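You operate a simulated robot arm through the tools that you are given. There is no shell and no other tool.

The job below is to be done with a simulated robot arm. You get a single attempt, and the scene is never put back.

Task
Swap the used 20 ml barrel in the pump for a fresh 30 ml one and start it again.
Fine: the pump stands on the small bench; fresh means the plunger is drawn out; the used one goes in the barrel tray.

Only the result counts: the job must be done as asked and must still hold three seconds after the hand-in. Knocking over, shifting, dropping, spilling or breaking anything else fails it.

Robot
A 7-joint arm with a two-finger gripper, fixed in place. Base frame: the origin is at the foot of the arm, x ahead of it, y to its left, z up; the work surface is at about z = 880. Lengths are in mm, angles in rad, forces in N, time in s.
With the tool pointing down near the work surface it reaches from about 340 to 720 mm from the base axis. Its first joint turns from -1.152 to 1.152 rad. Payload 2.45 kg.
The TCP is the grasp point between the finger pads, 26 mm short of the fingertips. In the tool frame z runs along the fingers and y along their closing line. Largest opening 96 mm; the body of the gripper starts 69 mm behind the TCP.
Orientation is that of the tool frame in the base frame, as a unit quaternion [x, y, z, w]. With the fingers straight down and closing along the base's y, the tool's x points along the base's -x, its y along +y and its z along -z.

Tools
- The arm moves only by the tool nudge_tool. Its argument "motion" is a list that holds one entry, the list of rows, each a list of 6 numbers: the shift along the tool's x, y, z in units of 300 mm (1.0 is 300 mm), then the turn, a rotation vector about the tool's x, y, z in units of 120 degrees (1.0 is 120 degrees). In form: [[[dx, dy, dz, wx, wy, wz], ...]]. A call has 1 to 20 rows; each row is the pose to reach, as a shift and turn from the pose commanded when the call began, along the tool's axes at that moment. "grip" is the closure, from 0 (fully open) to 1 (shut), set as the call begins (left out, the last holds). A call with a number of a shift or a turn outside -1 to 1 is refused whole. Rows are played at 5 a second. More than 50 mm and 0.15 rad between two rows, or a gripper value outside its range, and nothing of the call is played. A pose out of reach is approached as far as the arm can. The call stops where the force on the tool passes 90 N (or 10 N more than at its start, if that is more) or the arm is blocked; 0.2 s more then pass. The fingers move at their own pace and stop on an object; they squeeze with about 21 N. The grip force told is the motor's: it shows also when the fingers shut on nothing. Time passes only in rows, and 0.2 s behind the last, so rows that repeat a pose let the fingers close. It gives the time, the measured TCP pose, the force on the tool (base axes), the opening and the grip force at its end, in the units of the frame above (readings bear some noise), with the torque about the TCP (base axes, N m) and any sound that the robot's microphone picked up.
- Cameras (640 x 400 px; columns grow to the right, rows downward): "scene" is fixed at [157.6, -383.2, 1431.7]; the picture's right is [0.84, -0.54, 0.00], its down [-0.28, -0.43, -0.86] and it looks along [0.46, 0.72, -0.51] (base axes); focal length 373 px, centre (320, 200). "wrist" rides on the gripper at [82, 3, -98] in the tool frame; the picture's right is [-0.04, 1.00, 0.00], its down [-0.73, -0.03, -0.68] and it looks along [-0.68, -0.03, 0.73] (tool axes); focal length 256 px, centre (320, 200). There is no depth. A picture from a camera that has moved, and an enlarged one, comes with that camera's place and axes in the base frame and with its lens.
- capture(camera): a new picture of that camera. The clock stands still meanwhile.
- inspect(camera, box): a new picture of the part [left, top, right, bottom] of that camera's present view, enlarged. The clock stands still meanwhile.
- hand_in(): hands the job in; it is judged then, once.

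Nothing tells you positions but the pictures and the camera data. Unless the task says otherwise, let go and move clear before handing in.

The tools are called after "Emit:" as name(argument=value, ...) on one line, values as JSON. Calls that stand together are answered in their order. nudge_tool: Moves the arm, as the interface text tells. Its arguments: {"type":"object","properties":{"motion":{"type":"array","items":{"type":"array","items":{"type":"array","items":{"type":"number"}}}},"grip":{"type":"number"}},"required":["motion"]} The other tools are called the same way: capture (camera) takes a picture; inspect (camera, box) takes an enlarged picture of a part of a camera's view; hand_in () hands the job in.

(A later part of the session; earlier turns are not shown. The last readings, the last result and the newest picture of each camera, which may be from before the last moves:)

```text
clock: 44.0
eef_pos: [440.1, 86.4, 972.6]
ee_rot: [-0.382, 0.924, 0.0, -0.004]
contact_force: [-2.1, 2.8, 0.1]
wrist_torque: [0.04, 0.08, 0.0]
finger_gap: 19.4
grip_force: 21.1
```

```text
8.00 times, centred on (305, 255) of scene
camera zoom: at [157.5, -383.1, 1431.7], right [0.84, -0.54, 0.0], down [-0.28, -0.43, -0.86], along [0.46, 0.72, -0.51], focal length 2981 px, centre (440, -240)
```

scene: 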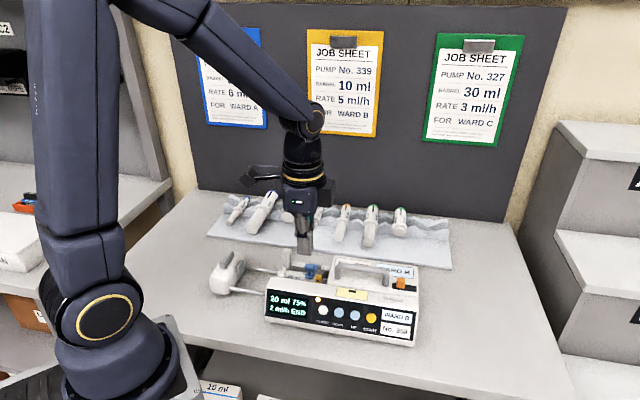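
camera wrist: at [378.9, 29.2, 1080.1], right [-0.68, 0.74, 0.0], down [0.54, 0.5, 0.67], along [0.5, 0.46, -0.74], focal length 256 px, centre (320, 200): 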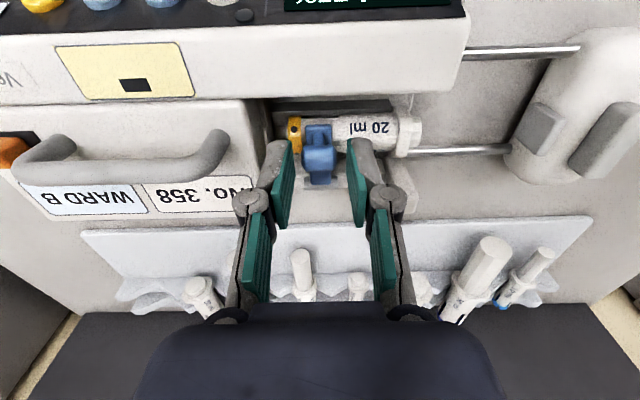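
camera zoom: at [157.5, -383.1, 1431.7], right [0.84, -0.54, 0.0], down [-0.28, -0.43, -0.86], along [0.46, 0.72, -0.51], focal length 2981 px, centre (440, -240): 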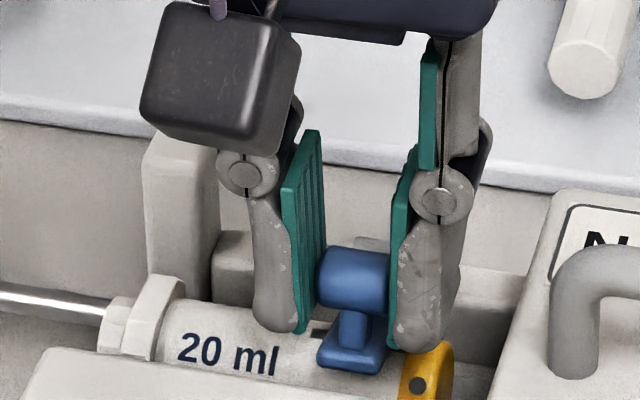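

The grip is secure at 19.4 mm with no side load. I'll carry the knob along its arc about the hinge.

Emit:
nudge_tool(motion=[[[-0.009, 0, -0.012, 0, 0, 0], [-0.0207, 0, -0.0247, 0, 0, 0], [-0.032, 0, -0.0355, 0, 0, 0], [-0.045, 0, -0.045, 0, 0, 0]]])

Emit:
inspect(camera="scene", box=[240, 220, 350, 310])

```text
clock: 45.0
eef_pos: [448.6, 96.3, 986.3]
ee_rot: [-0.381, 0.924, -0.001, -0.004]
contact_force: [-0.2, -2.3, -6.0]
wrist_torque: [-0.16, 0.16, -0.03]
finger_gap: 19.5
grip_force: 21.0
```

```text
4.44 times, centred on (295, 265) of scene
camera zoom: at [157.7, -383.2, 1431.6], right [0.84, -0.54, 0.0], down [-0.28, -0.43, -0.86], along [0.46, 0.72, -0.51], focal length 1656 px, centre (431, -89)
```

zoom: 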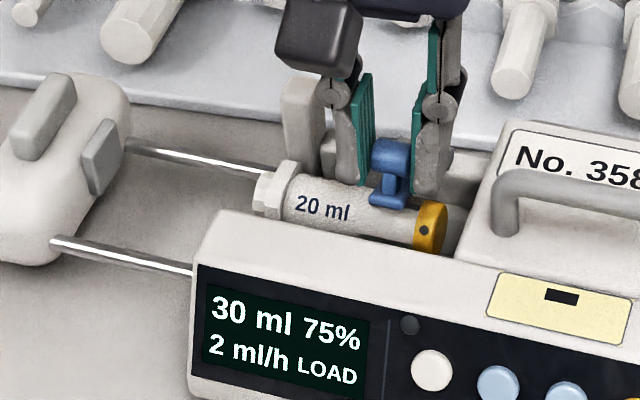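

The pump seems to be tilting slightly with the clamp. I'll look closely before doing more.

Emit:
capture(camera="wrist")

Emit:
capture(camera="scene")

Emit:
inspect(camera="wrist", box=[240, 80, 400, 220])

```text
taken
camera wrist: at [390.5, 41.7, 1085.0], right [-0.68, 0.74, 0.0], down [0.54, 0.5, 0.67], along [0.5, 0.46, -0.74], focal length 256 px, centre (320, 200)
```

wrist: 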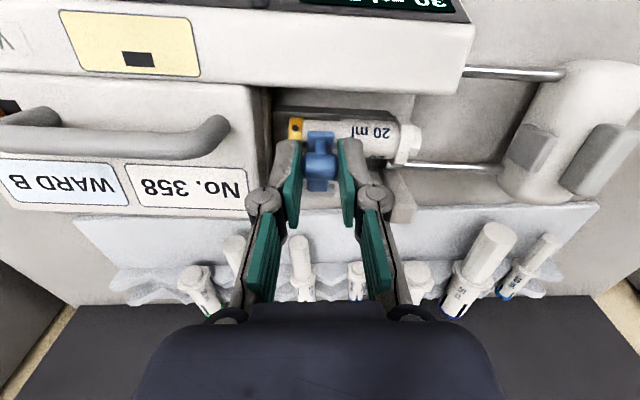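

```text
taken
```

scene: 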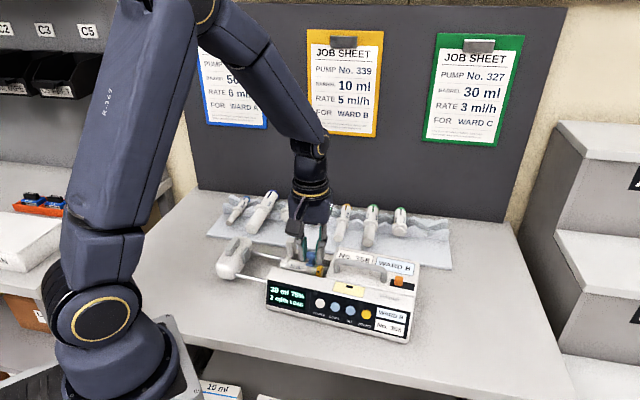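

```text
2.86 times, centred on (320, 150) of wrist
camera zoom: at [390.5, 41.7, 1085.0], right [-0.68, 0.74, 0.0], down [0.54, 0.5, 0.67], along [0.5, 0.46, -0.74], focal length 731 px, centre (320, 343)
```

zoom: 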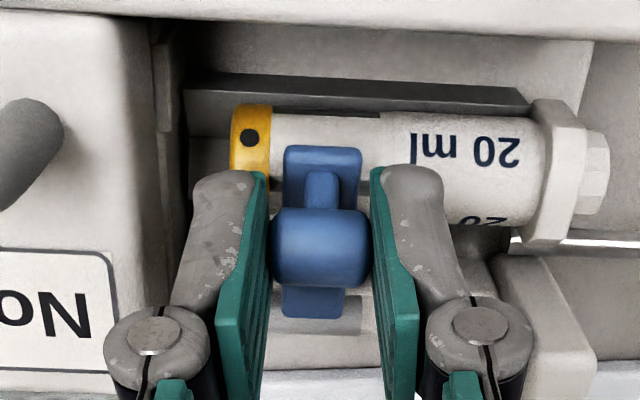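

The clamp turned a little, but the pump was being lifted along with it. I'll reverse the move to set the pump back down.

Emit:
nudge_tool(motion=[[[0.012, 0, 0.009, 0, 0, 0], [0.024, 0, 0.021, 0, 0, 0], [0.036, 0, 0.033, 0, 0, 0], [0.045, 0, 0.044, 0, 0, 0], [0.045, 0, 0.044, 0, 0, 0]]])

Emit:
inspect(camera="scene", box=[230, 240, 440, 360])

Emit:
inspect(camera="wrist", box=[240, 80, 400, 220])

```text
clock: 46.2
eef_pos: [439.5, 85.5, 974.0]
ee_rot: [-0.382, 0.924, -0.001, -0.002]
contact_force: [0.3, 5.6, 4.4]
wrist_torque: [0.4, -0.3, -0.04]
finger_gap: 19.7
grip_force: 21.2
```

```text
3.05 times, centred on (335, 300) of scene
camera zoom: at [157.5, -383.1, 1431.7], right [0.84, -0.54, 0.0], down [-0.28, -0.43, -0.86], along [0.46, 0.72, -0.51], focal length 1136 px, centre (274, -105)
```

zoom: 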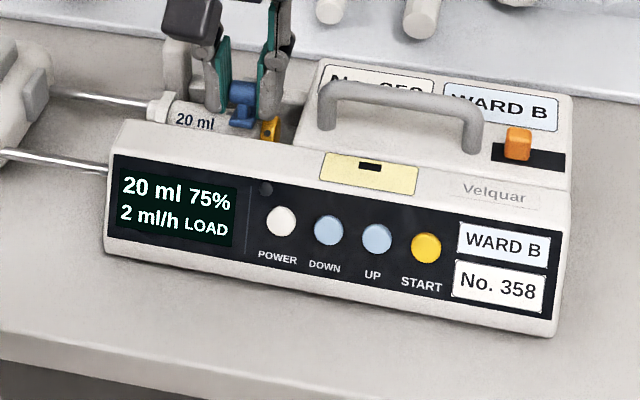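

```text
2.86 times, centred on (320, 150) of wrist
camera zoom: at [381.0, 31.8, 1072.1], right [-0.68, 0.74, 0.0], down [0.54, 0.5, 0.68], along [0.5, 0.46, -0.74], focal length 731 px, centre (320, 343)
```

zoom: 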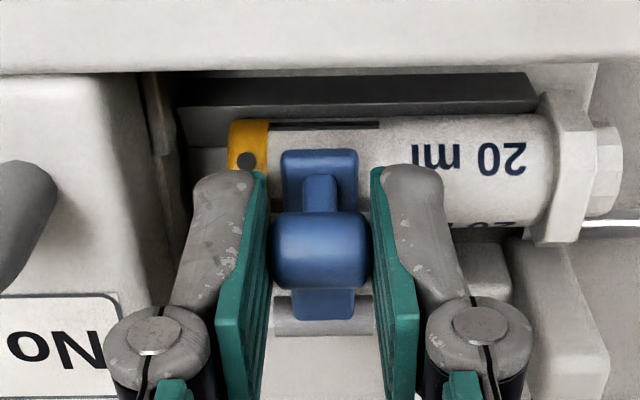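

The pump is flat again. The pinch holds the knob's orientation, so the tool has to rotate with the clamp about its hinge. I'll release, pre-tilt the tool about 35° and re-grip so I can swing the clamp through about 80°.

Emit:
nudge_tool(motion=[[[0, 0, 0, 0, 0, 0], [0, 0, 0, 0, 0, 0], [0, 0, -0.06, 0, 0, 0], [0, 0, -0.15, 0, 0, 0]]], grip=0.67)

Emit:
nudge_tool(motion=[[[0.02, 0, 0.0, 0, -0.05, 0], [0.04, 0, 0.0, 0, -0.1, 0], [0.06, 0, 0.01, 0, -0.15, 0], [0.08, 0, 0.02, 0, -0.2, 0], [0.1, 0, 0.03, 0, -0.25, 0], [0.111, 0, 0.035, 0, -0.2917, 0]]])

Emit:
capture(camera="wrist")

Emit:
inspect(camera="scene", box=[230, 200, 440, 360])

```text
clock: 47.2
eef_pos: [439.9, 86.9, 1018.1]
ee_rot: [-0.382, 0.924, -0.001, -0.005]
contact_force: [-0.2, -0.6, 0.7]
wrist_torque: [-0.02, -0.01, -0.01]
finger_gap: 31.7
grip_force: 0.0
```

```text
clock: 48.6
eef_pos: [419.9, 61.9, 1009.6]
ee_rot: [-0.364, 0.883, 0.113, 0.274]
contact_force: [-0.6, 0.0, 0.1]
wrist_torque: [0.0, -0.02, -0.03]
finger_gap: 31.7
grip_force: 0.2
out of reach, approached as far as the arm can: row 6
```

```text
taken
camera wrist: at [331.2, -21.7, 1043.6], right [-0.68, 0.73, 0.03], down [0.18, 0.13, 0.97], along [0.71, 0.67, -0.22], focal length 256 px, centre (320, 200)
```

wrist: 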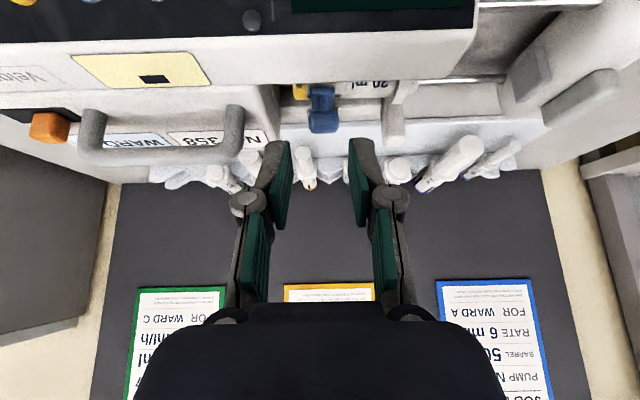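

```text
2.50 times, centred on (335, 280) of scene
camera zoom: at [157.6, -383.2, 1431.7], right [0.84, -0.54, 0.0], down [-0.28, -0.43, -0.86], along [0.46, 0.72, -0.51], focal length 932 px, centre (282, 0)
```

zoom: 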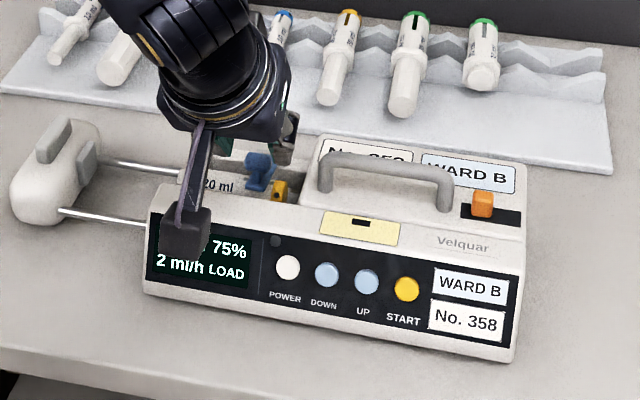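

That was right at the reach limit, so I'll use a 30° pre-tilt and check alignment with the knob.

Emit:
nudge_tool(motion=[[[-0.003, 0, 0.015, 0, 0.02, 0], [-0.006, 0, 0.032, 0, 0.0417, 0], [-0.006, 0, 0.032, 0, 0.0417, 0]]])

Emit:
capture(camera="wrist")

Emit:
inspect(camera="wrist", box=[240, 60, 400, 180])

```text
clock: 49.4
eef_pos: [424.9, 66.5, 1002.7]
ee_rot: [-0.369, 0.894, 0.098, 0.235]
contact_force: [-0.2, 0.6, -0.4]
wrist_torque: [-0.03, 0.04, -0.01]
finger_gap: 31.7
grip_force: 0.1
```

```text
taken
camera wrist: at [338.9, -14.6, 1047.3], right [-0.68, 0.73, 0.02], down [0.24, 0.19, 0.95], along [0.69, 0.65, -0.3], focal length 256 px, centre (320, 200)
```

wrist: 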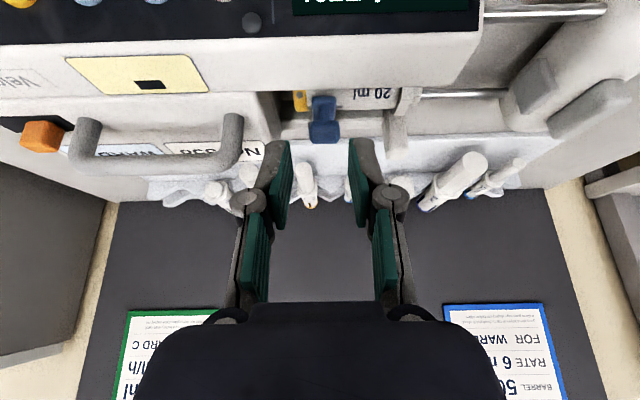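

```text
3.33 times, centred on (320, 120) of wrist
camera zoom: at [338.9, -14.6, 1047.3], right [-0.68, 0.73, 0.02], down [0.24, 0.19, 0.95], along [0.69, 0.65, -0.3], focal length 853 px, centre (320, 467)
```

zoom: 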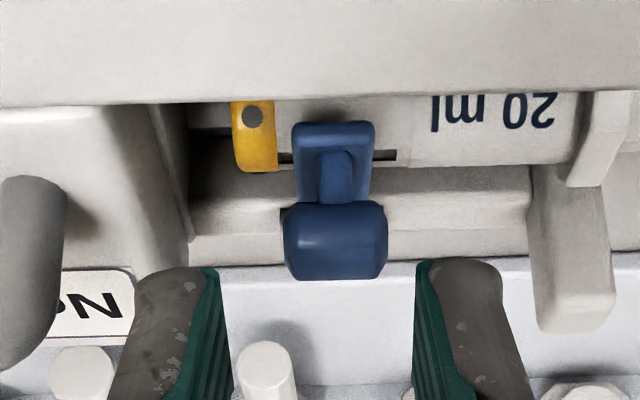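

The knob is where expected, and I need a 3 mm sideways correction. I'll advance along the tilted finger axis around the knob.

Emit:
nudge_tool(motion=[[[0.003, 0.0103, 0.02, 0, 0, 0], [0.0067, 0.0103, 0.05, 0, 0, 0], [0.0067, 0.0103, 0.08, 0, 0, 0], [0.0067, 0.0103, 0.1, 0, 0, 0]]])

Emit:
inspect(camera="wrist", box=[240, 100, 400, 220])

Emit:
inspect(camera="scene", box=[270, 220, 350, 280])

```text
clock: 50.4
eef_pos: [431.7, 80.2, 974.4]
ee_rot: [-0.369, 0.894, 0.098, 0.235]
contact_force: [0.8, 0.3, 0.2]
wrist_torque: [0.02, 0.01, 0.01]
finger_gap: 31.6
grip_force: 0.1
```

```text
3.33 times, centred on (320, 160) of wrist
camera zoom: at [346.6, -2.0, 1019.5], right [-0.68, 0.73, 0.02], down [0.24, 0.19, 0.95], along [0.69, 0.65, -0.3], focal length 853 px, centre (320, 333)
```

zoom: 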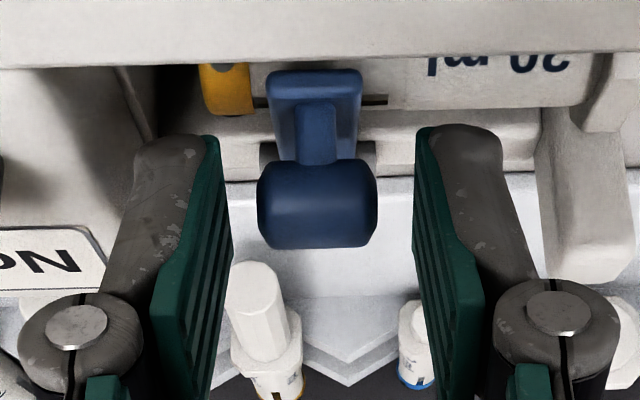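

```text
6.67 times, centred on (310, 250) of scene
camera zoom: at [157.6, -383.2, 1431.7], right [0.84, -0.54, 0.0], down [-0.28, -0.43, -0.86], along [0.46, 0.72, -0.51], focal length 2484 px, centre (387, -133)
```

zoom: 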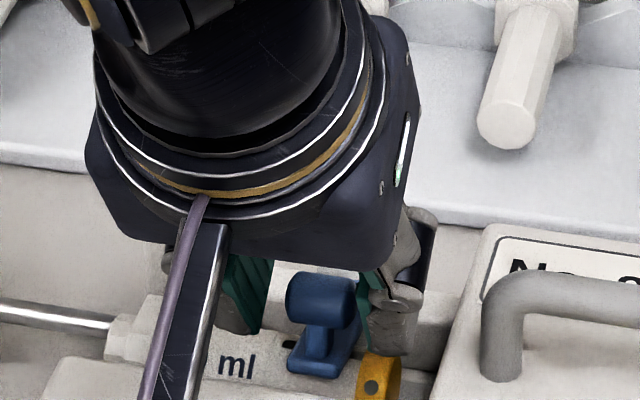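

The pads surround the knob, so I'll close on it.

Emit:
nudge_tool(motion=[[[0, 0, 0, 0, 0, 0], [0, 0, 0, 0, 0, 0], [0, 0, 0, 0, 0, 0]]], grip=1)

Emit:
inspect(camera="wrist", box=[240, 100, 400, 220])

```text
clock: 51.2
eef_pos: [433.3, 79.8, 974.5]
ee_rot: [-0.37, 0.893, 0.099, 0.235]
contact_force: [2.9, -0.7, 0.5]
wrist_torque: [-0.11, 0.02, 0.0]
finger_gap: 20.1
grip_force: 21.4
```

```text
3.33 times, centred on (320, 160) of wrist
camera zoom: at [346.7, -2.1, 1019.6], right [-0.68, 0.73, 0.02], down [0.24, 0.19, 0.95], along [0.69, 0.65, -0.3], focal length 853 px, centre (320, 333)
```

zoom: 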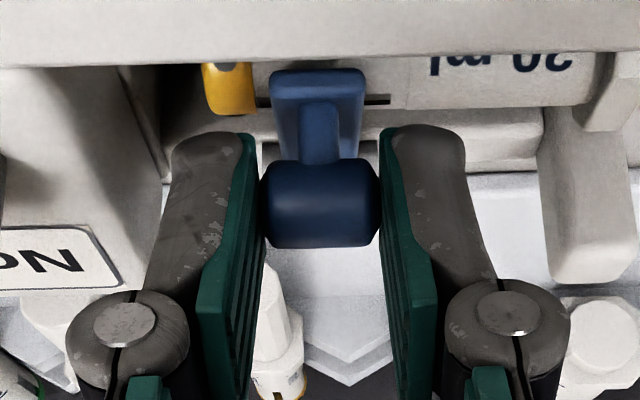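

The knob is gripped with the tool tilted. I'll rotate tool and clamp together about the hinge, starting with 15°.

Emit:
nudge_tool(motion=[[[-0.0202, 0, -0.0058, 0, 0.0417, 0], [-0.0408, 0, -0.0099, 0, 0.0833, 0], [-0.0617, 0, -0.0121, 0, 0.125, 0]]])

Emit:
inspect(camera="scene", box=[230, 200, 440, 360])

Emit:
inspect(camera="wrist", box=[240, 80, 400, 220])

```text
clock: 52.0
eef_pos: [440.8, 89.0, 987.4]
ee_rot: [-0.38, 0.916, 0.048, 0.116]
contact_force: [-1.1, 3.6, 0.1]
wrist_torque: [0.04, -0.05, 0.13]
finger_gap: 20.1
grip_force: 20.8
```

```text
2.50 times, centred on (335, 280) of scene
camera zoom: at [157.6, -383.1, 1431.7], right [0.84, -0.54, 0.0], down [-0.28, -0.43, -0.86], along [0.46, 0.72, -0.51], focal length 932 px, centre (282, 0)
```

zoom: 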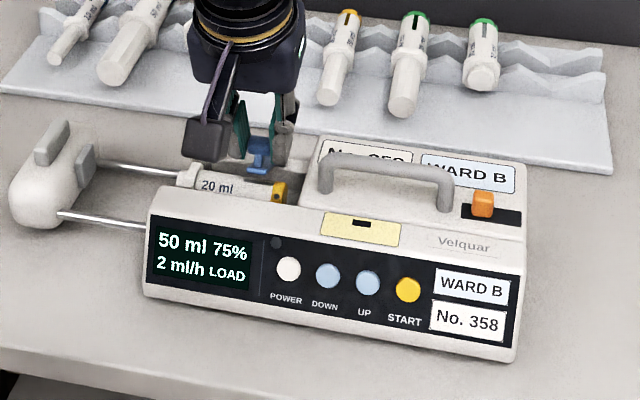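

```text
2.86 times, centred on (320, 150) of wrist
camera zoom: at [367.7, 17.8, 1061.3], right [-0.68, 0.73, 0.01], down [0.4, 0.36, 0.84], along [0.61, 0.58, -0.54], focal length 731 px, centre (320, 343)
```

zoom: 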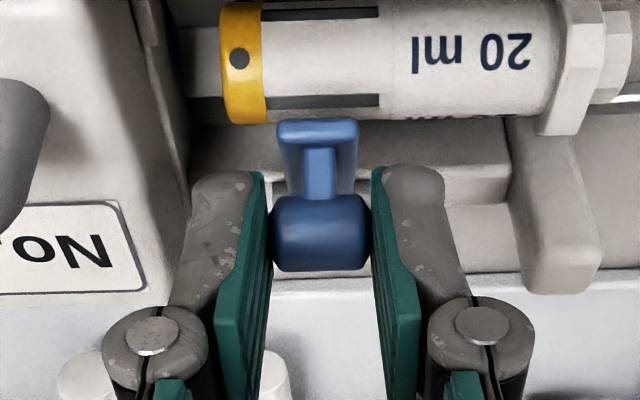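

The clamp is rotating freely with the tool and the pump stays still. The same body-frame rows apply again, so I'll continue.

Emit:
nudge_tool(motion=[[[-0.0202, 0, -0.0058, 0, 0.0417, 0], [-0.0408, 0, -0.0099, 0, 0.0833, 0], [-0.0617, 0, -0.0121, 0, 0.125, 0], [-0.0827, 0, -0.0125, 0, 0.1667, 0]]])

Emit:
inspect(camera="scene", box=[230, 200, 440, 360])

Emit:
capture(camera="wrist")

```text
clock: 53.0
eef_pos: [459.2, 105.8, 996.7]
ee_rot: [-0.382, 0.923, -0.018, -0.044]
contact_force: [1.3, 2.7, 2.3]
wrist_torque: [0.15, -0.19, 0.07]
finger_gap: 20.1
grip_force: 21.0
```

```text
2.50 times, centred on (335, 280) of scene
camera zoom: at [157.6, -383.2, 1431.7], right [0.84, -0.54, 0.0], down [-0.28, -0.43, -0.86], along [0.46, 0.72, -0.51], focal length 932 px, centre (282, 0)
```

zoom: 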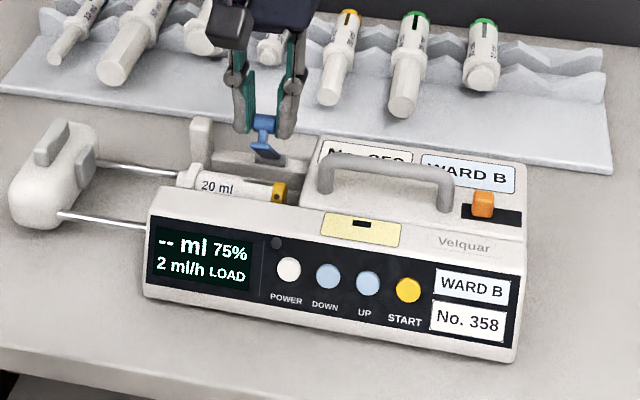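

```text
taken
camera wrist: at [406.8, 56.9, 1101.9], right [-0.68, 0.74, 0.0], down [0.58, 0.54, 0.61], along [0.45, 0.41, -0.8], focal length 256 px, centre (320, 200)
```

wrist: 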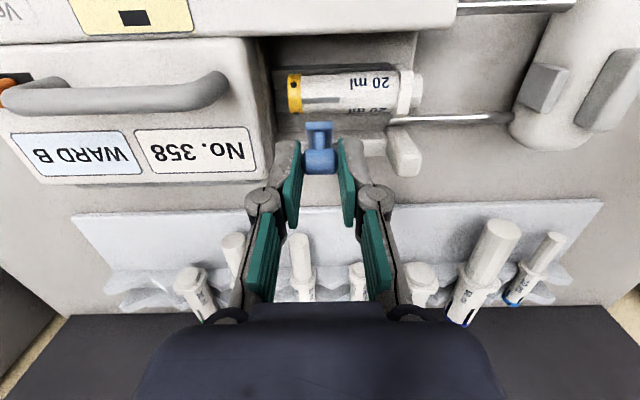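

The display shows "-- ml", so the clamp is open past the sensing range. I'll continue further so that it stays up.

Emit:
nudge_tool(motion=[[[-0.0202, 0, -0.0058, 0, 0.0417, 0], [-0.0408, 0, -0.0099, 0, 0.0833, 0], [-0.0617, 0, -0.0121, 0, 0.125, 0], [-0.0827, 0, -0.0125, 0, 0.1667, 0]]])

Emit:
inspect(camera="scene", box=[230, 200, 440, 360])

Emit:
capture(camera="wrist")

```text
clock: 54.0
eef_pos: [474.8, 122.8, 999.5]
ee_rot: [-0.372, 0.901, -0.084, -0.206]
contact_force: [0.4, -3.1, 0.4]
wrist_torque: [-0.06, 0.1, -0.02]
finger_gap: 20.3
grip_force: 21.5
```

```text
2.50 times, centred on (335, 280) of scene
camera zoom: at [157.7, -383.3, 1431.6], right [0.84, -0.54, 0.0], down [-0.28, -0.43, -0.86], along [0.46, 0.72, -0.51], focal length 932 px, centre (282, 0)
```

zoom: 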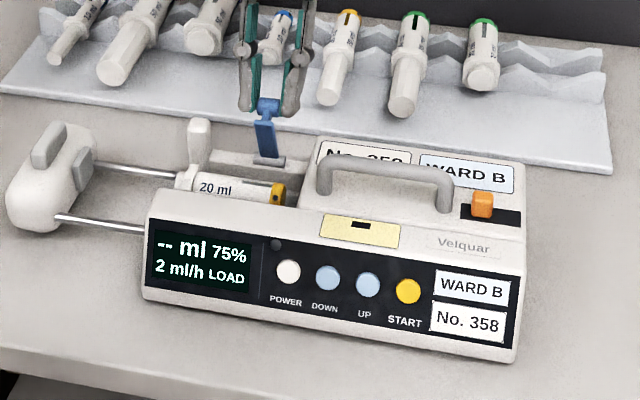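

```text
taken
camera wrist: at [452.5, 103.4, 1122.0], right [-0.68, 0.73, -0.02], down [0.7, 0.65, 0.29], along [0.23, 0.19, -0.96], focal length 256 px, centre (320, 200)
```

wrist: 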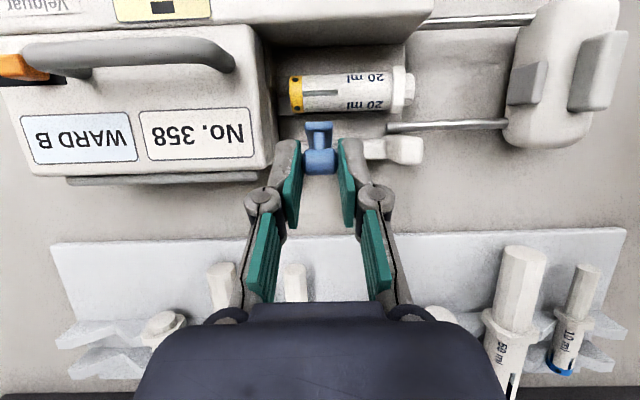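

The arm is nearly vertical now. I'll go 20° more to get past the balance point.

Emit:
nudge_tool(motion=[[[-0.0202, 0, -0.0058, 0, 0.0417, 0], [-0.0408, 0, -0.0099, 0, 0.0833, 0], [-0.0617, 0, -0.0121, 0, 0.125, 0], [-0.0827, 0, -0.0125, 0, 0.1667, 0]]])

Emit:
inspect(camera="scene", box=[230, 200, 440, 360])

Emit:
capture(camera="wrist")

```text
clock: 55.0
eef_pos: [493.5, 139.9, 991.5]
ee_rot: [-0.352, 0.852, -0.147, -0.358]
contact_force: [0.5, 1.6, -0.5]
wrist_torque: [0.13, -0.15, -0.09]
finger_gap: 20.2
grip_force: 21.0
```

```text
2.50 times, centred on (335, 280) of scene
camera zoom: at [157.6, -383.1, 1431.7], right [0.84, -0.54, 0.0], down [-0.28, -0.43, -0.86], along [0.46, 0.72, -0.51], focal length 932 px, centre (282, 0)
```

zoom: 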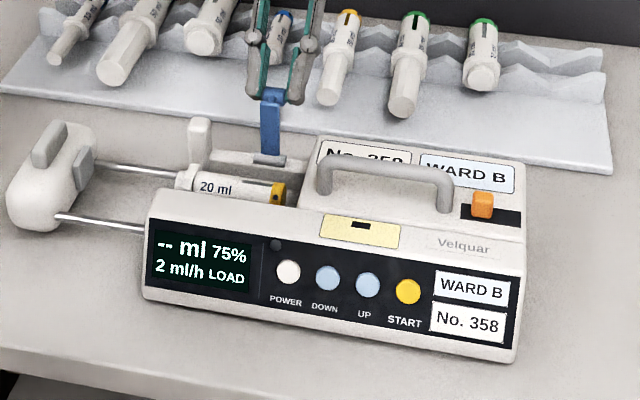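

```text
taken
camera wrist: at [501.4, 151.9, 1118.1], right [-0.69, 0.73, -0.03], down [0.73, 0.68, -0.05], along [-0.02, -0.05, -1.0], focal length 256 px, centre (320, 200)
```

wrist: 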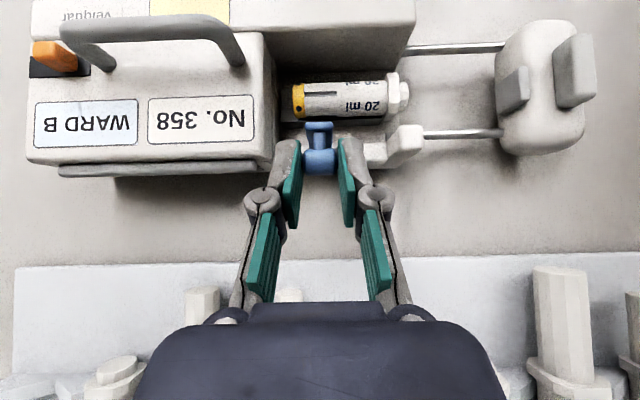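

Emit:
nudge_tool(motion=[[[-0.0202, 0, -0.0058, 0, 0.0417, 0], [-0.0408, 0, -0.0099, 0, 0.0833, 0]]])

Emit:
inspect(camera="scene", box=[230, 200, 440, 360])

```text
clock: 55.6
eef_pos: [501.3, 147.0, 986.6]
ee_rot: [-0.338, 0.818, -0.178, -0.43]
contact_force: [1.2, -1.4, 5.2]
wrist_torque: [0.26, -0.35, 0.01]
finger_gap: 20.1
grip_force: 21.6
```

```text
2.50 times, centred on (335, 280) of scene
camera zoom: at [157.5, -383.3, 1431.6], right [0.84, -0.54, 0.0], down [-0.28, -0.43, -0.86], along [0.46, 0.72, -0.51], focal length 932 px, centre (282, 0)
```

zoom: 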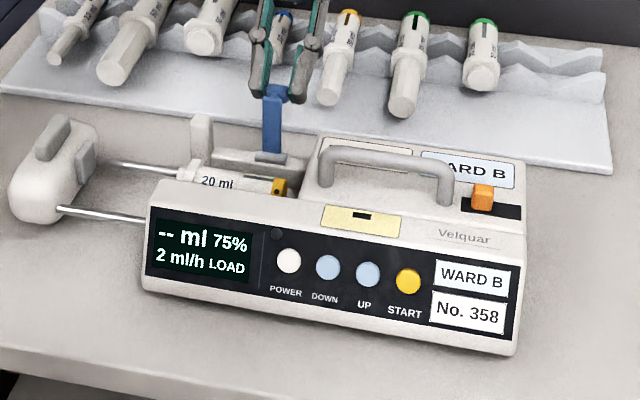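

It has reached its stop at about 80°. I'll back off 6° to unload it and then open the fingers.

Emit:
nudge_tool(motion=[[[0.0101, 0, -0.002, 0, -0.025, 0], [0.0252, 0, -0.004, 0, -0.06, 0], [0.0252, 0, -0.004, 0, -0.06, 0]]])

Emit:
inspect(camera="scene", box=[230, 200, 440, 360])

```text
clock: 56.4
eef_pos: [498.0, 145.2, 991.9]
ee_rot: [-0.35, 0.843, -0.155, -0.377]
contact_force: [-0.5, -1.2, -4.7]
wrist_torque: [0.05, -0.04, -0.01]
finger_gap: 19.9
grip_force: 20.8
```

```text
2.50 times, centred on (335, 280) of scene
camera zoom: at [157.6, -383.2, 1431.7], right [0.84, -0.54, 0.0], down [-0.28, -0.43, -0.86], along [0.46, 0.72, -0.51], focal length 932 px, centre (282, 0)
```

zoom: 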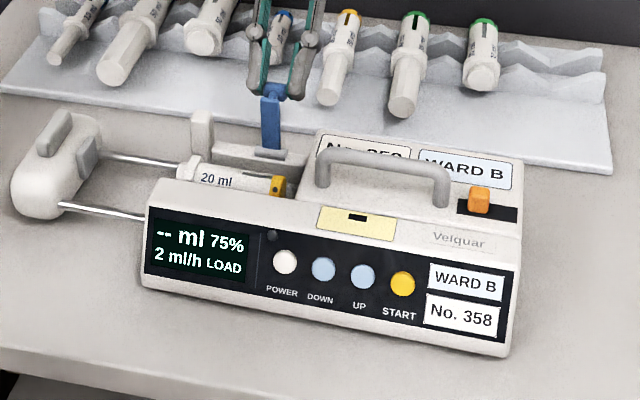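

I used the wrong sign along the finger axis, which pulled the knob slightly. I'll correct it, then release.

Emit:
nudge_tool(motion=[[[0, 0, 0.008, 0, 0, 0], [0, 0, 0.0155, 0, 0, 0], [0, 0, 0.0155, 0, 0, 0]]])

Emit:
inspect(camera="scene", box=[230, 200, 440, 360])

```text
clock: 57.2
eef_pos: [496.2, 143.3, 990.1]
ee_rot: [-0.35, 0.844, -0.155, -0.377]
contact_force: [1.5, 8.8, 12.0]
wrist_torque: [0.09, 0.06, -0.07]
finger_gap: 20.1
grip_force: 20.7
```

```text
2.50 times, centred on (335, 280) of scene
camera zoom: at [157.4, -383.0, 1431.7], right [0.84, -0.54, 0.0], down [-0.28, -0.43, -0.86], along [0.46, 0.72, -0.51], focal length 932 px, centre (282, 0)
```

zoom: 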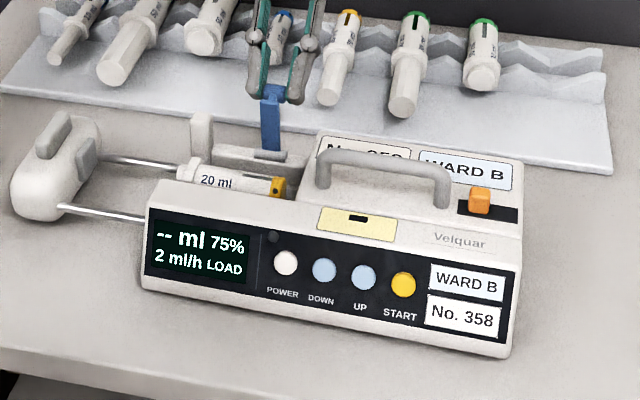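

Emit:
nudge_tool(motion=[[[0, 0, -0.006, 0, 0, 0], [0, 0, -0.006, 0, 0, 0]]])

Emit:
nudge_tool(motion=[[[0, 0, 0, 0, 0, 0], [0, 0, 0, 0, 0, 0], [0, 0, 0, 0, 0, 0]]], grip=0.7)

Emit:
inspect(camera="scene", box=[230, 200, 440, 360])

Emit:
capture(camera="wrist")

```text
clock: 57.8
eef_pos: [497.1, 144.0, 989.5]
ee_rot: [-0.349, 0.843, -0.156, -0.378]
contact_force: [-3.9, 1.1, -2.1]
wrist_torque: [-0.06, 0.12, 0.11]
finger_gap: 19.7
grip_force: 20.7
```

```text
clock: 58.6
eef_pos: [496.2, 144.2, 990.0]
ee_rot: [-0.349, 0.843, -0.156, -0.377]
contact_force: [0.1, -0.2, 0.5]
wrist_torque: [0.01, -0.01, 0.01]
finger_gap: 28.8
grip_force: 0.1
```

```text
2.50 times, centred on (335, 280) of scene
camera zoom: at [157.6, -383.2, 1431.7], right [0.84, -0.54, 0.0], down [-0.28, -0.43, -0.86], along [0.46, 0.72, -0.51], focal length 932 px, centre (282, 0)
```

zoom: 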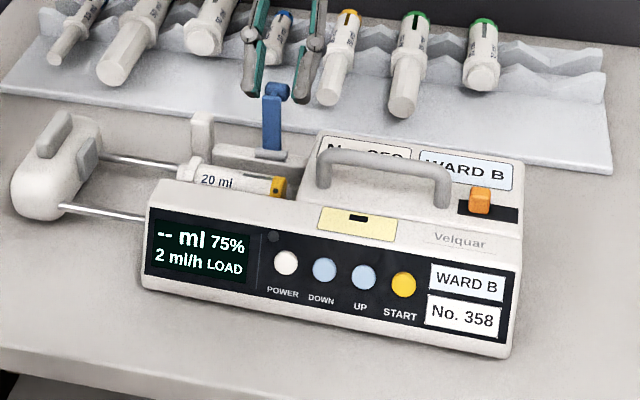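

```text
taken
camera wrist: at [508.7, 159.6, 1115.9], right [-0.69, 0.73, -0.03], down [0.73, 0.68, -0.09], along [-0.05, -0.09, -1.0], focal length 256 px, centre (320, 200)
```

wrist: 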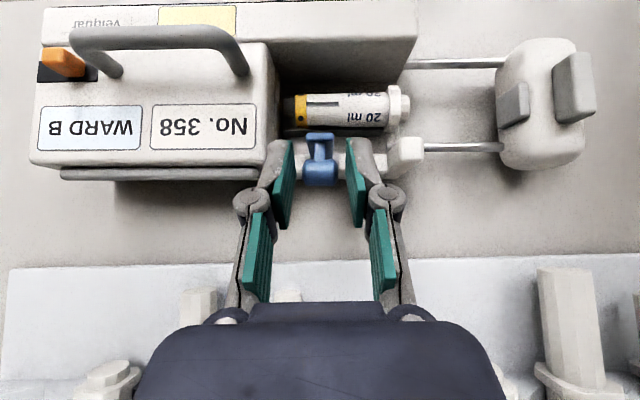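

The clamp stays upright on its own. I'll back off along the finger axis and bring the tool back to vertical, higher up.

Emit:
nudge_tool(motion=[[[0, 0, -0.06, 0, 0, 0], [0, 0, -0.13, 0, 0, 0], [-0.0, 0, -0.2, 0, 0, 0], [0.06, 0, -0.25, 0, -0.06, 0], [0.1, 0, -0.27, 0, -0.12, 0], [0.13, 0, -0.28, 0, -0.18, 0], [0.16, 0, -0.28, 0, -0.24, 0], [0.18, 0, -0.28, 0, -0.3, 0], [0.2, 0, -0.28, 0, -0.35, 0], [0.2, 0, -0.28, 0, -0.4017, 0]]])

Emit:
capture(camera="wrist")

Emit:
capture(camera="scene")

```text
clock: 60.8
eef_pos: [511.8, 159.7, 1090.3]
ee_rot: [-0.381, 0.924, 0.0, -0.001]
contact_force: [0.0, -0.9, 0.3]
wrist_torque: [0.0, 0.02, -0.01]
finger_gap: 28.8
grip_force: 0.1
out of reach, approached as far as the arm can: row 3
```

```text
taken
camera wrist: at [452.9, 104.5, 1187.8], right [-0.68, 0.74, 0.0], down [0.54, 0.5, 0.68], along [0.5, 0.46, -0.73], focal length 256 px, centre (320, 200)
```

wrist: 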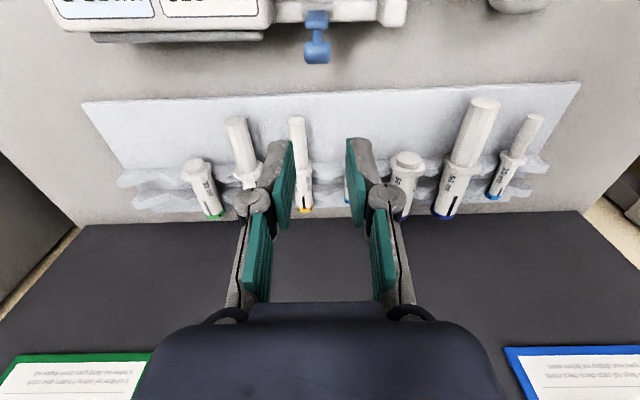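

```text
taken
```

scene: 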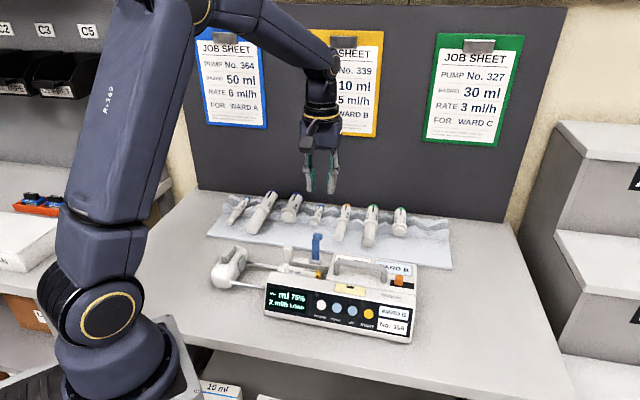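

The clamp is up and stays there. Next I'll map the tray's free notches.

Emit:
inspect(camera="wrist", box=[70, 80, 350, 230])

Emit:
inspect(camera="wrist", box=[330, 70, 610, 220])

Emit:
inspect(camera="scene", box=[200, 180, 460, 280])

```text
2.29 times, centred on (210, 155) of wrist
camera zoom: at [452.9, 104.5, 1187.8], right [-0.68, 0.74, 0.0], down [0.54, 0.5, 0.68], along [0.5, 0.46, -0.73], focal length 585 px, centre (571, 303)
```

zoom: 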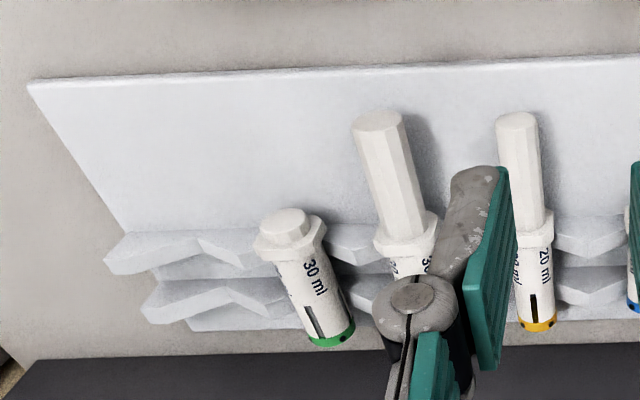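

```text
2.29 times, centred on (470, 145) of wrist
camera zoom: at [452.9, 104.5, 1187.8], right [-0.68, 0.74, 0.0], down [0.54, 0.5, 0.68], along [0.5, 0.46, -0.73], focal length 585 px, centre (-23, 326)
```

zoom: 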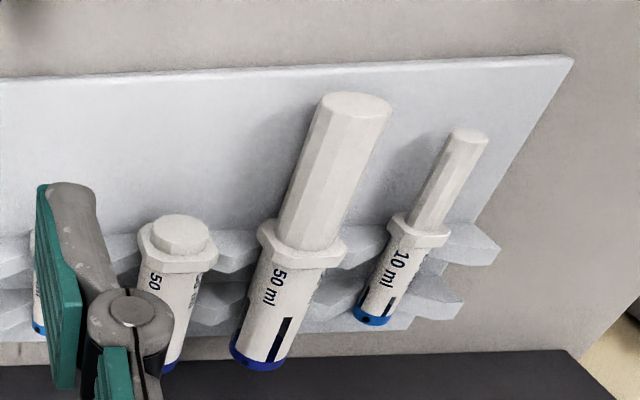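

```text
2.46 times, centred on (330, 230) of scene
camera zoom: at [157.6, -383.2, 1431.7], right [0.84, -0.54, 0.0], down [-0.28, -0.43, -0.86], along [0.46, 0.72, -0.51], focal length 917 px, centre (295, 126)
```

zoom: 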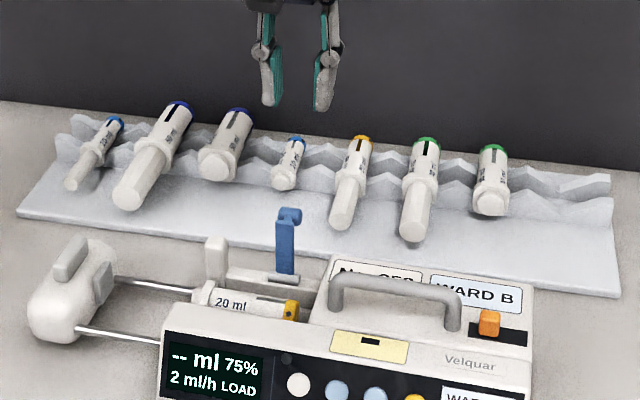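

The tray has one free notch at the far right, which is barely reachable, so I may use the notch freed by the fresh barrel. First I'll look into the pump bay from above, lined up for lifting the used barrel.

Emit:
nudge_tool(motion=[[[0.03, 0.005, 0, 0, 0, 0.06], [0.06, 0.01, 0, 0, 0, 0.12], [0.09, 0.015, 0, 0, 0, 0.18], [0.12, 0.02, 0, 0, 0, 0.24], [0.15, 0.025, 0, 0, 0, 0.3], [0.18, 0.03, 0, 0, 0, 0.36], [0.21, 0.035, 0, 0, 0, 0.42], [0.24, 0.04, 0.03, 0, 0, 0.48], [0.27, 0.045, 0.06, 0, 0, 0.54], [0.3, 0.05, 0.09, 0, 0, 0.6], [0.33, 0.06, 0.12, 0, 0, 0.66], [0.343, 0.07, 0.15, 0, 0, 0.71], [0.343, 0.07, 0.167, 0, 0, 0.75]]], grip=0.4)

Emit:
capture(camera="wrist")

Emit:
inspect(camera="wrist", box=[240, 20, 420, 200])

```text
clock: 63.6
eef_pos: [425.4, 102.8, 1040.7]
ee_rot: [0.385, 0.923, 0.001, -0.001]
contact_force: [-0.4, 0.1, -0.2]
wrist_torque: [0.0, -0.02, 0.02]
finger_gap: 57.6
grip_force: 0.1
```

```text
taken
camera wrist: at [371.5, 162.6, 1138.6], right [0.74, 0.68, 0.0], down [0.5, -0.54, 0.68], along [0.46, -0.5, -0.74], focal length 256 px, centre (320, 200)
```

wrist: 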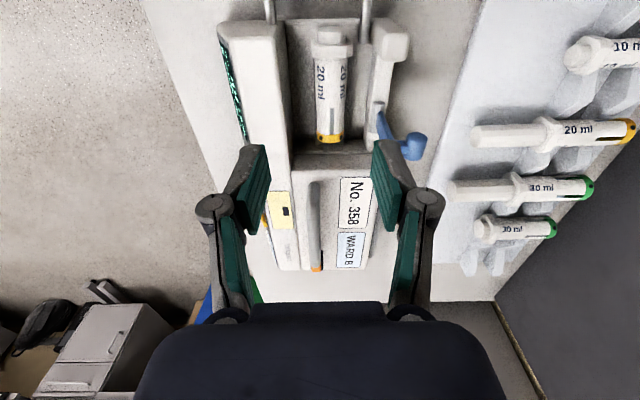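

```text
2.22 times, centred on (330, 110) of wrist
camera zoom: at [371.5, 162.6, 1138.6], right [0.74, 0.68, 0.0], down [0.5, -0.54, 0.68], along [0.46, -0.5, -0.74], focal length 569 px, centre (298, 400)
```

zoom: 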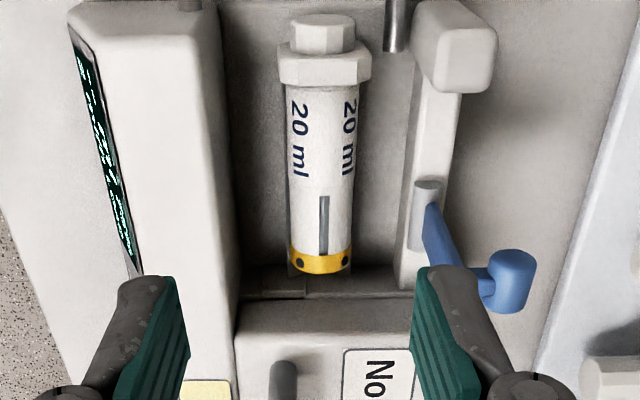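

Emit:
inspect(camera="wrist", box=[300, 30, 380, 100])

Emit:
inspect(camera="wrist", box=[300, 90, 380, 160])

Emit:
inspect(camera="scene", box=[260, 225, 340, 285])

```text
5.71 times, centred on (340, 65) of wrist
camera zoom: at [371.5, 162.6, 1138.6], right [0.74, 0.68, 0.0], down [0.5, -0.54, 0.68], along [0.46, -0.5, -0.74], focal length 1463 px, centre (206, 971)
```

zoom: 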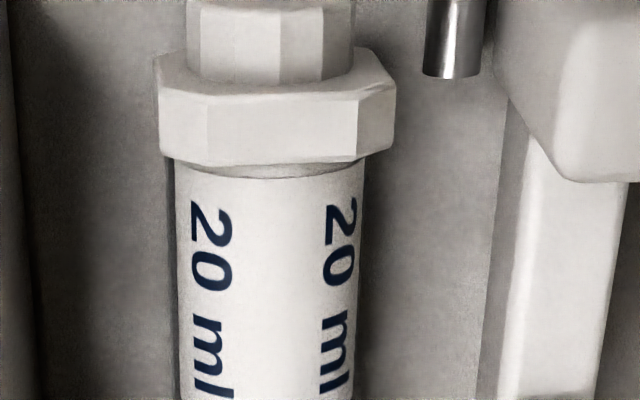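

```text
5.71 times, centred on (340, 125) of wrist
camera zoom: at [371.5, 162.6, 1138.6], right [0.74, 0.68, 0.0], down [0.5, -0.54, 0.68], along [0.46, -0.5, -0.74], focal length 1463 px, centre (206, 629)
```

zoom: 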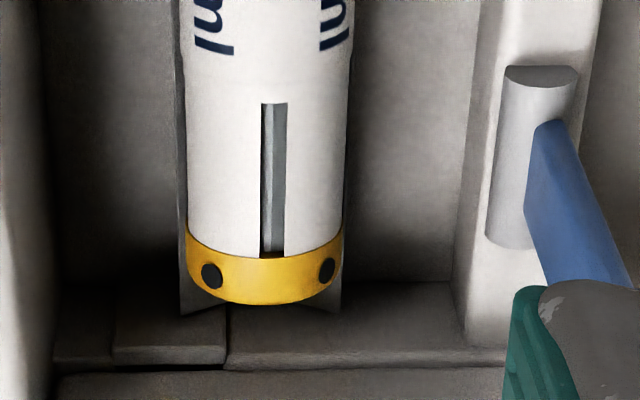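

```text
6.67 times, centred on (300, 255) of scene
camera zoom: at [157.6, -383.2, 1431.7], right [0.84, -0.54, 0.0], down [-0.28, -0.43, -0.86], along [0.46, 0.72, -0.51], focal length 2484 px, centre (453, -167)
```

zoom: 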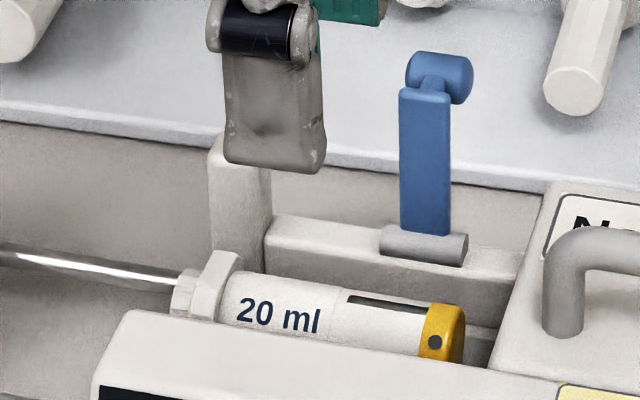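

The barrel lies in a V-cradle with about 17 mm clear on each side, and its flange butts against the cradle end. I'll align with it (n≈382, e≈222, 1.3° yaw) and descend with the fingers part open.

Emit:
nudge_tool(motion=[[[0.01, 0.015, 0, 0, 0, 0.011], [0.0203, 0.029, 0.0, 0, 0, 0.011], [0.0203, 0.029, 0.0, 0, 0, 0.011], [0.0203, 0.029, 0.06, 0, 0, 0.011], [0.0203, 0.029, 0.12, 0, 0, 0.011], [0.0203, 0.029, 0.18, 0, 0, 0.011]]], grip=0.69)

Emit:
capture(camera="wrist")

Emit:
inspect(camera="wrist", box=[240, 60, 400, 180])

Emit:
inspect(camera="scene", box=[250, 205, 350, 285])

```text
clock: 65.0
eef_pos: [426.4, 112.4, 987.0]
ee_rot: [0.393, 0.92, 0.0, -0.001]
contact_force: [0.4, 0.4, 0.2]
wrist_torque: [0.02, 0.01, 0.0]
finger_gap: 29.7
grip_force: 0.0
```

```text
taken
camera wrist: at [374.4, 174.3, 1084.0], right [0.75, 0.66, 0.0], down [0.49, -0.55, 0.68], along [0.45, -0.51, -0.73], focal length 256 px, centre (320, 200)
```

wrist: 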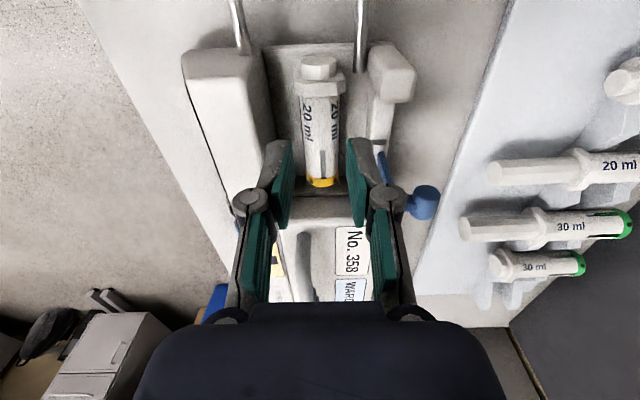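

```text
3.33 times, centred on (320, 120) of wrist
camera zoom: at [374.4, 174.3, 1084.0], right [0.75, 0.66, 0.0], down [0.49, -0.55, 0.68], along [0.45, -0.51, -0.73], focal length 853 px, centre (320, 467)
```

zoom: 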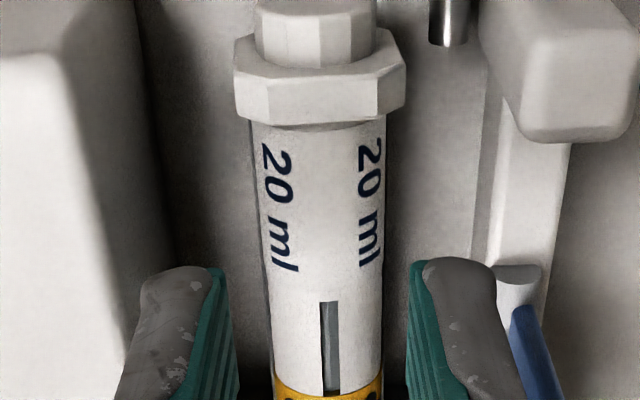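

```text
5.00 times, centred on (300, 245) of scene
camera zoom: at [157.6, -383.2, 1431.7], right [0.84, -0.54, 0.0], down [-0.28, -0.43, -0.86], along [0.46, 0.72, -0.51], focal length 1863 px, centre (420, -25)
```

zoom: 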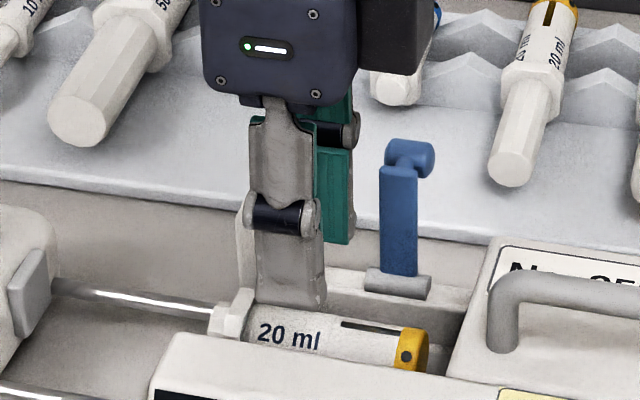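

The alignment is good, so I'll descend around the barrel.

Emit:
nudge_tool(motion=[[[0, 0.001, 0.04, 0, 0, 0], [0, 0.002, 0.075, 0, 0, 0], [0, 0.002, 0.093, 0, 0, 0]]])

Emit:
nudge_tool(motion=[[[0, 0, 0.007, 0, 0, 0], [0, 0, 0.01, 0, 0, 0]]])

Emit:
inspect(camera="wrist", box=[240, 60, 400, 180])

Emit:
inspect(camera="scene", box=[250, 205, 350, 285])

```text
clock: 65.8
eef_pos: [428.6, 112.2, 957.8]
ee_rot: [0.394, 0.919, 0.0, 0.0]
contact_force: [0.1, -0.2, -0.2]
wrist_torque: [-0.01, -0.02, -0.01]
finger_gap: 29.9
grip_force: 0.1
```

```text
clock: 66.4
eef_pos: [428.5, 112.2, 954.6]
ee_rot: [0.394, 0.919, 0.001, -0.001]
contact_force: [0.6, 0.3, 0.5]
wrist_torque: [-0.02, 0.02, 0.0]
finger_gap: 29.9
grip_force: 0.1
```

```text
3.33 times, centred on (320, 120) of wrist
camera zoom: at [375.0, 174.2, 1053.0], right [0.75, 0.66, 0.0], down [0.49, -0.55, 0.68], along [0.45, -0.51, -0.74], focal length 853 px, centre (320, 467)
```

zoom: 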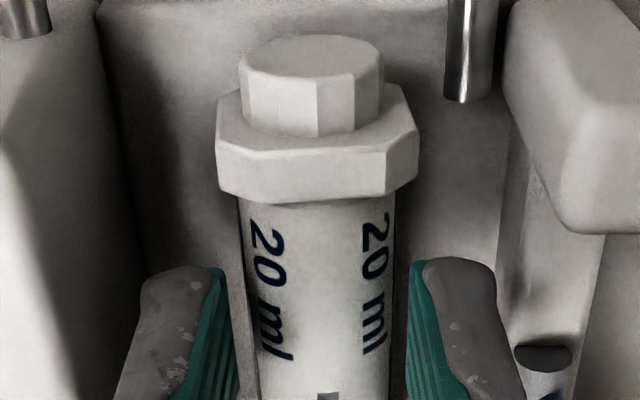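

```text
5.00 times, centred on (300, 245) of scene
camera zoom: at [157.6, -383.2, 1431.7], right [0.84, -0.54, 0.0], down [-0.28, -0.43, -0.86], along [0.46, 0.72, -0.51], focal length 1863 px, centre (420, -25)
```

zoom: 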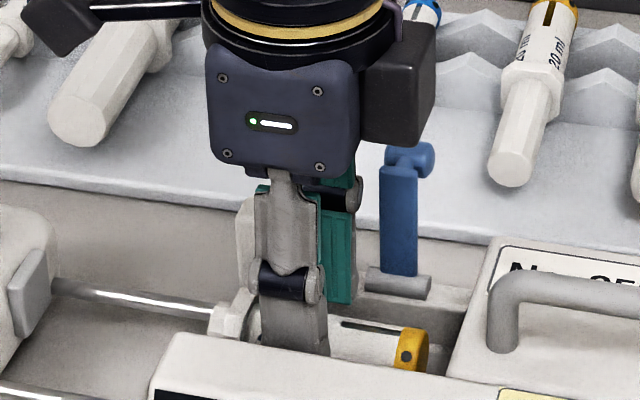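

No contact yet and the tips are beside the barrel, so I'll close.

Emit:
nudge_tool(motion=[[[0, 0, 0, 0, 0, 0], [0, 0, 0, 0, 0, 0], [0, 0, 0, 0, 0, 0]]], grip=1)

Emit:
inspect(camera="wrist", box=[240, 60, 400, 180])

```text
clock: 67.2
eef_pos: [428.7, 112.8, 956.8]
ee_rot: [0.394, 0.919, 0.002, 0.001]
contact_force: [-3.2, -3.0, 34.0]
wrist_torque: [-0.04, 0.08, -0.17]
finger_gap: 5.9
grip_force: 20.6
```

```text
3.33 times, centred on (320, 120) of wrist
camera zoom: at [375.5, 174.2, 1054.1], right [0.75, 0.66, 0.0], down [0.48, -0.55, 0.68], along [0.45, -0.51, -0.73], focal length 853 px, centre (320, 467)
```

zoom: 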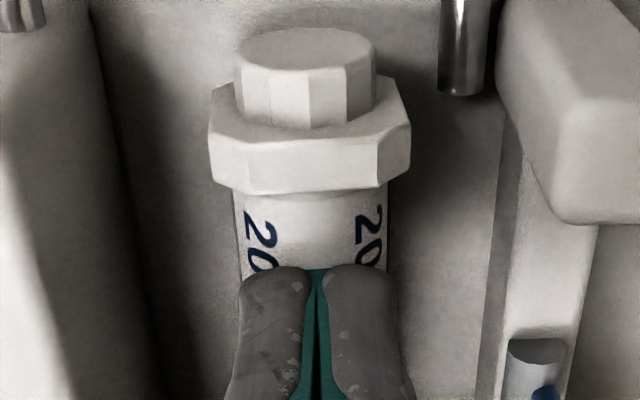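

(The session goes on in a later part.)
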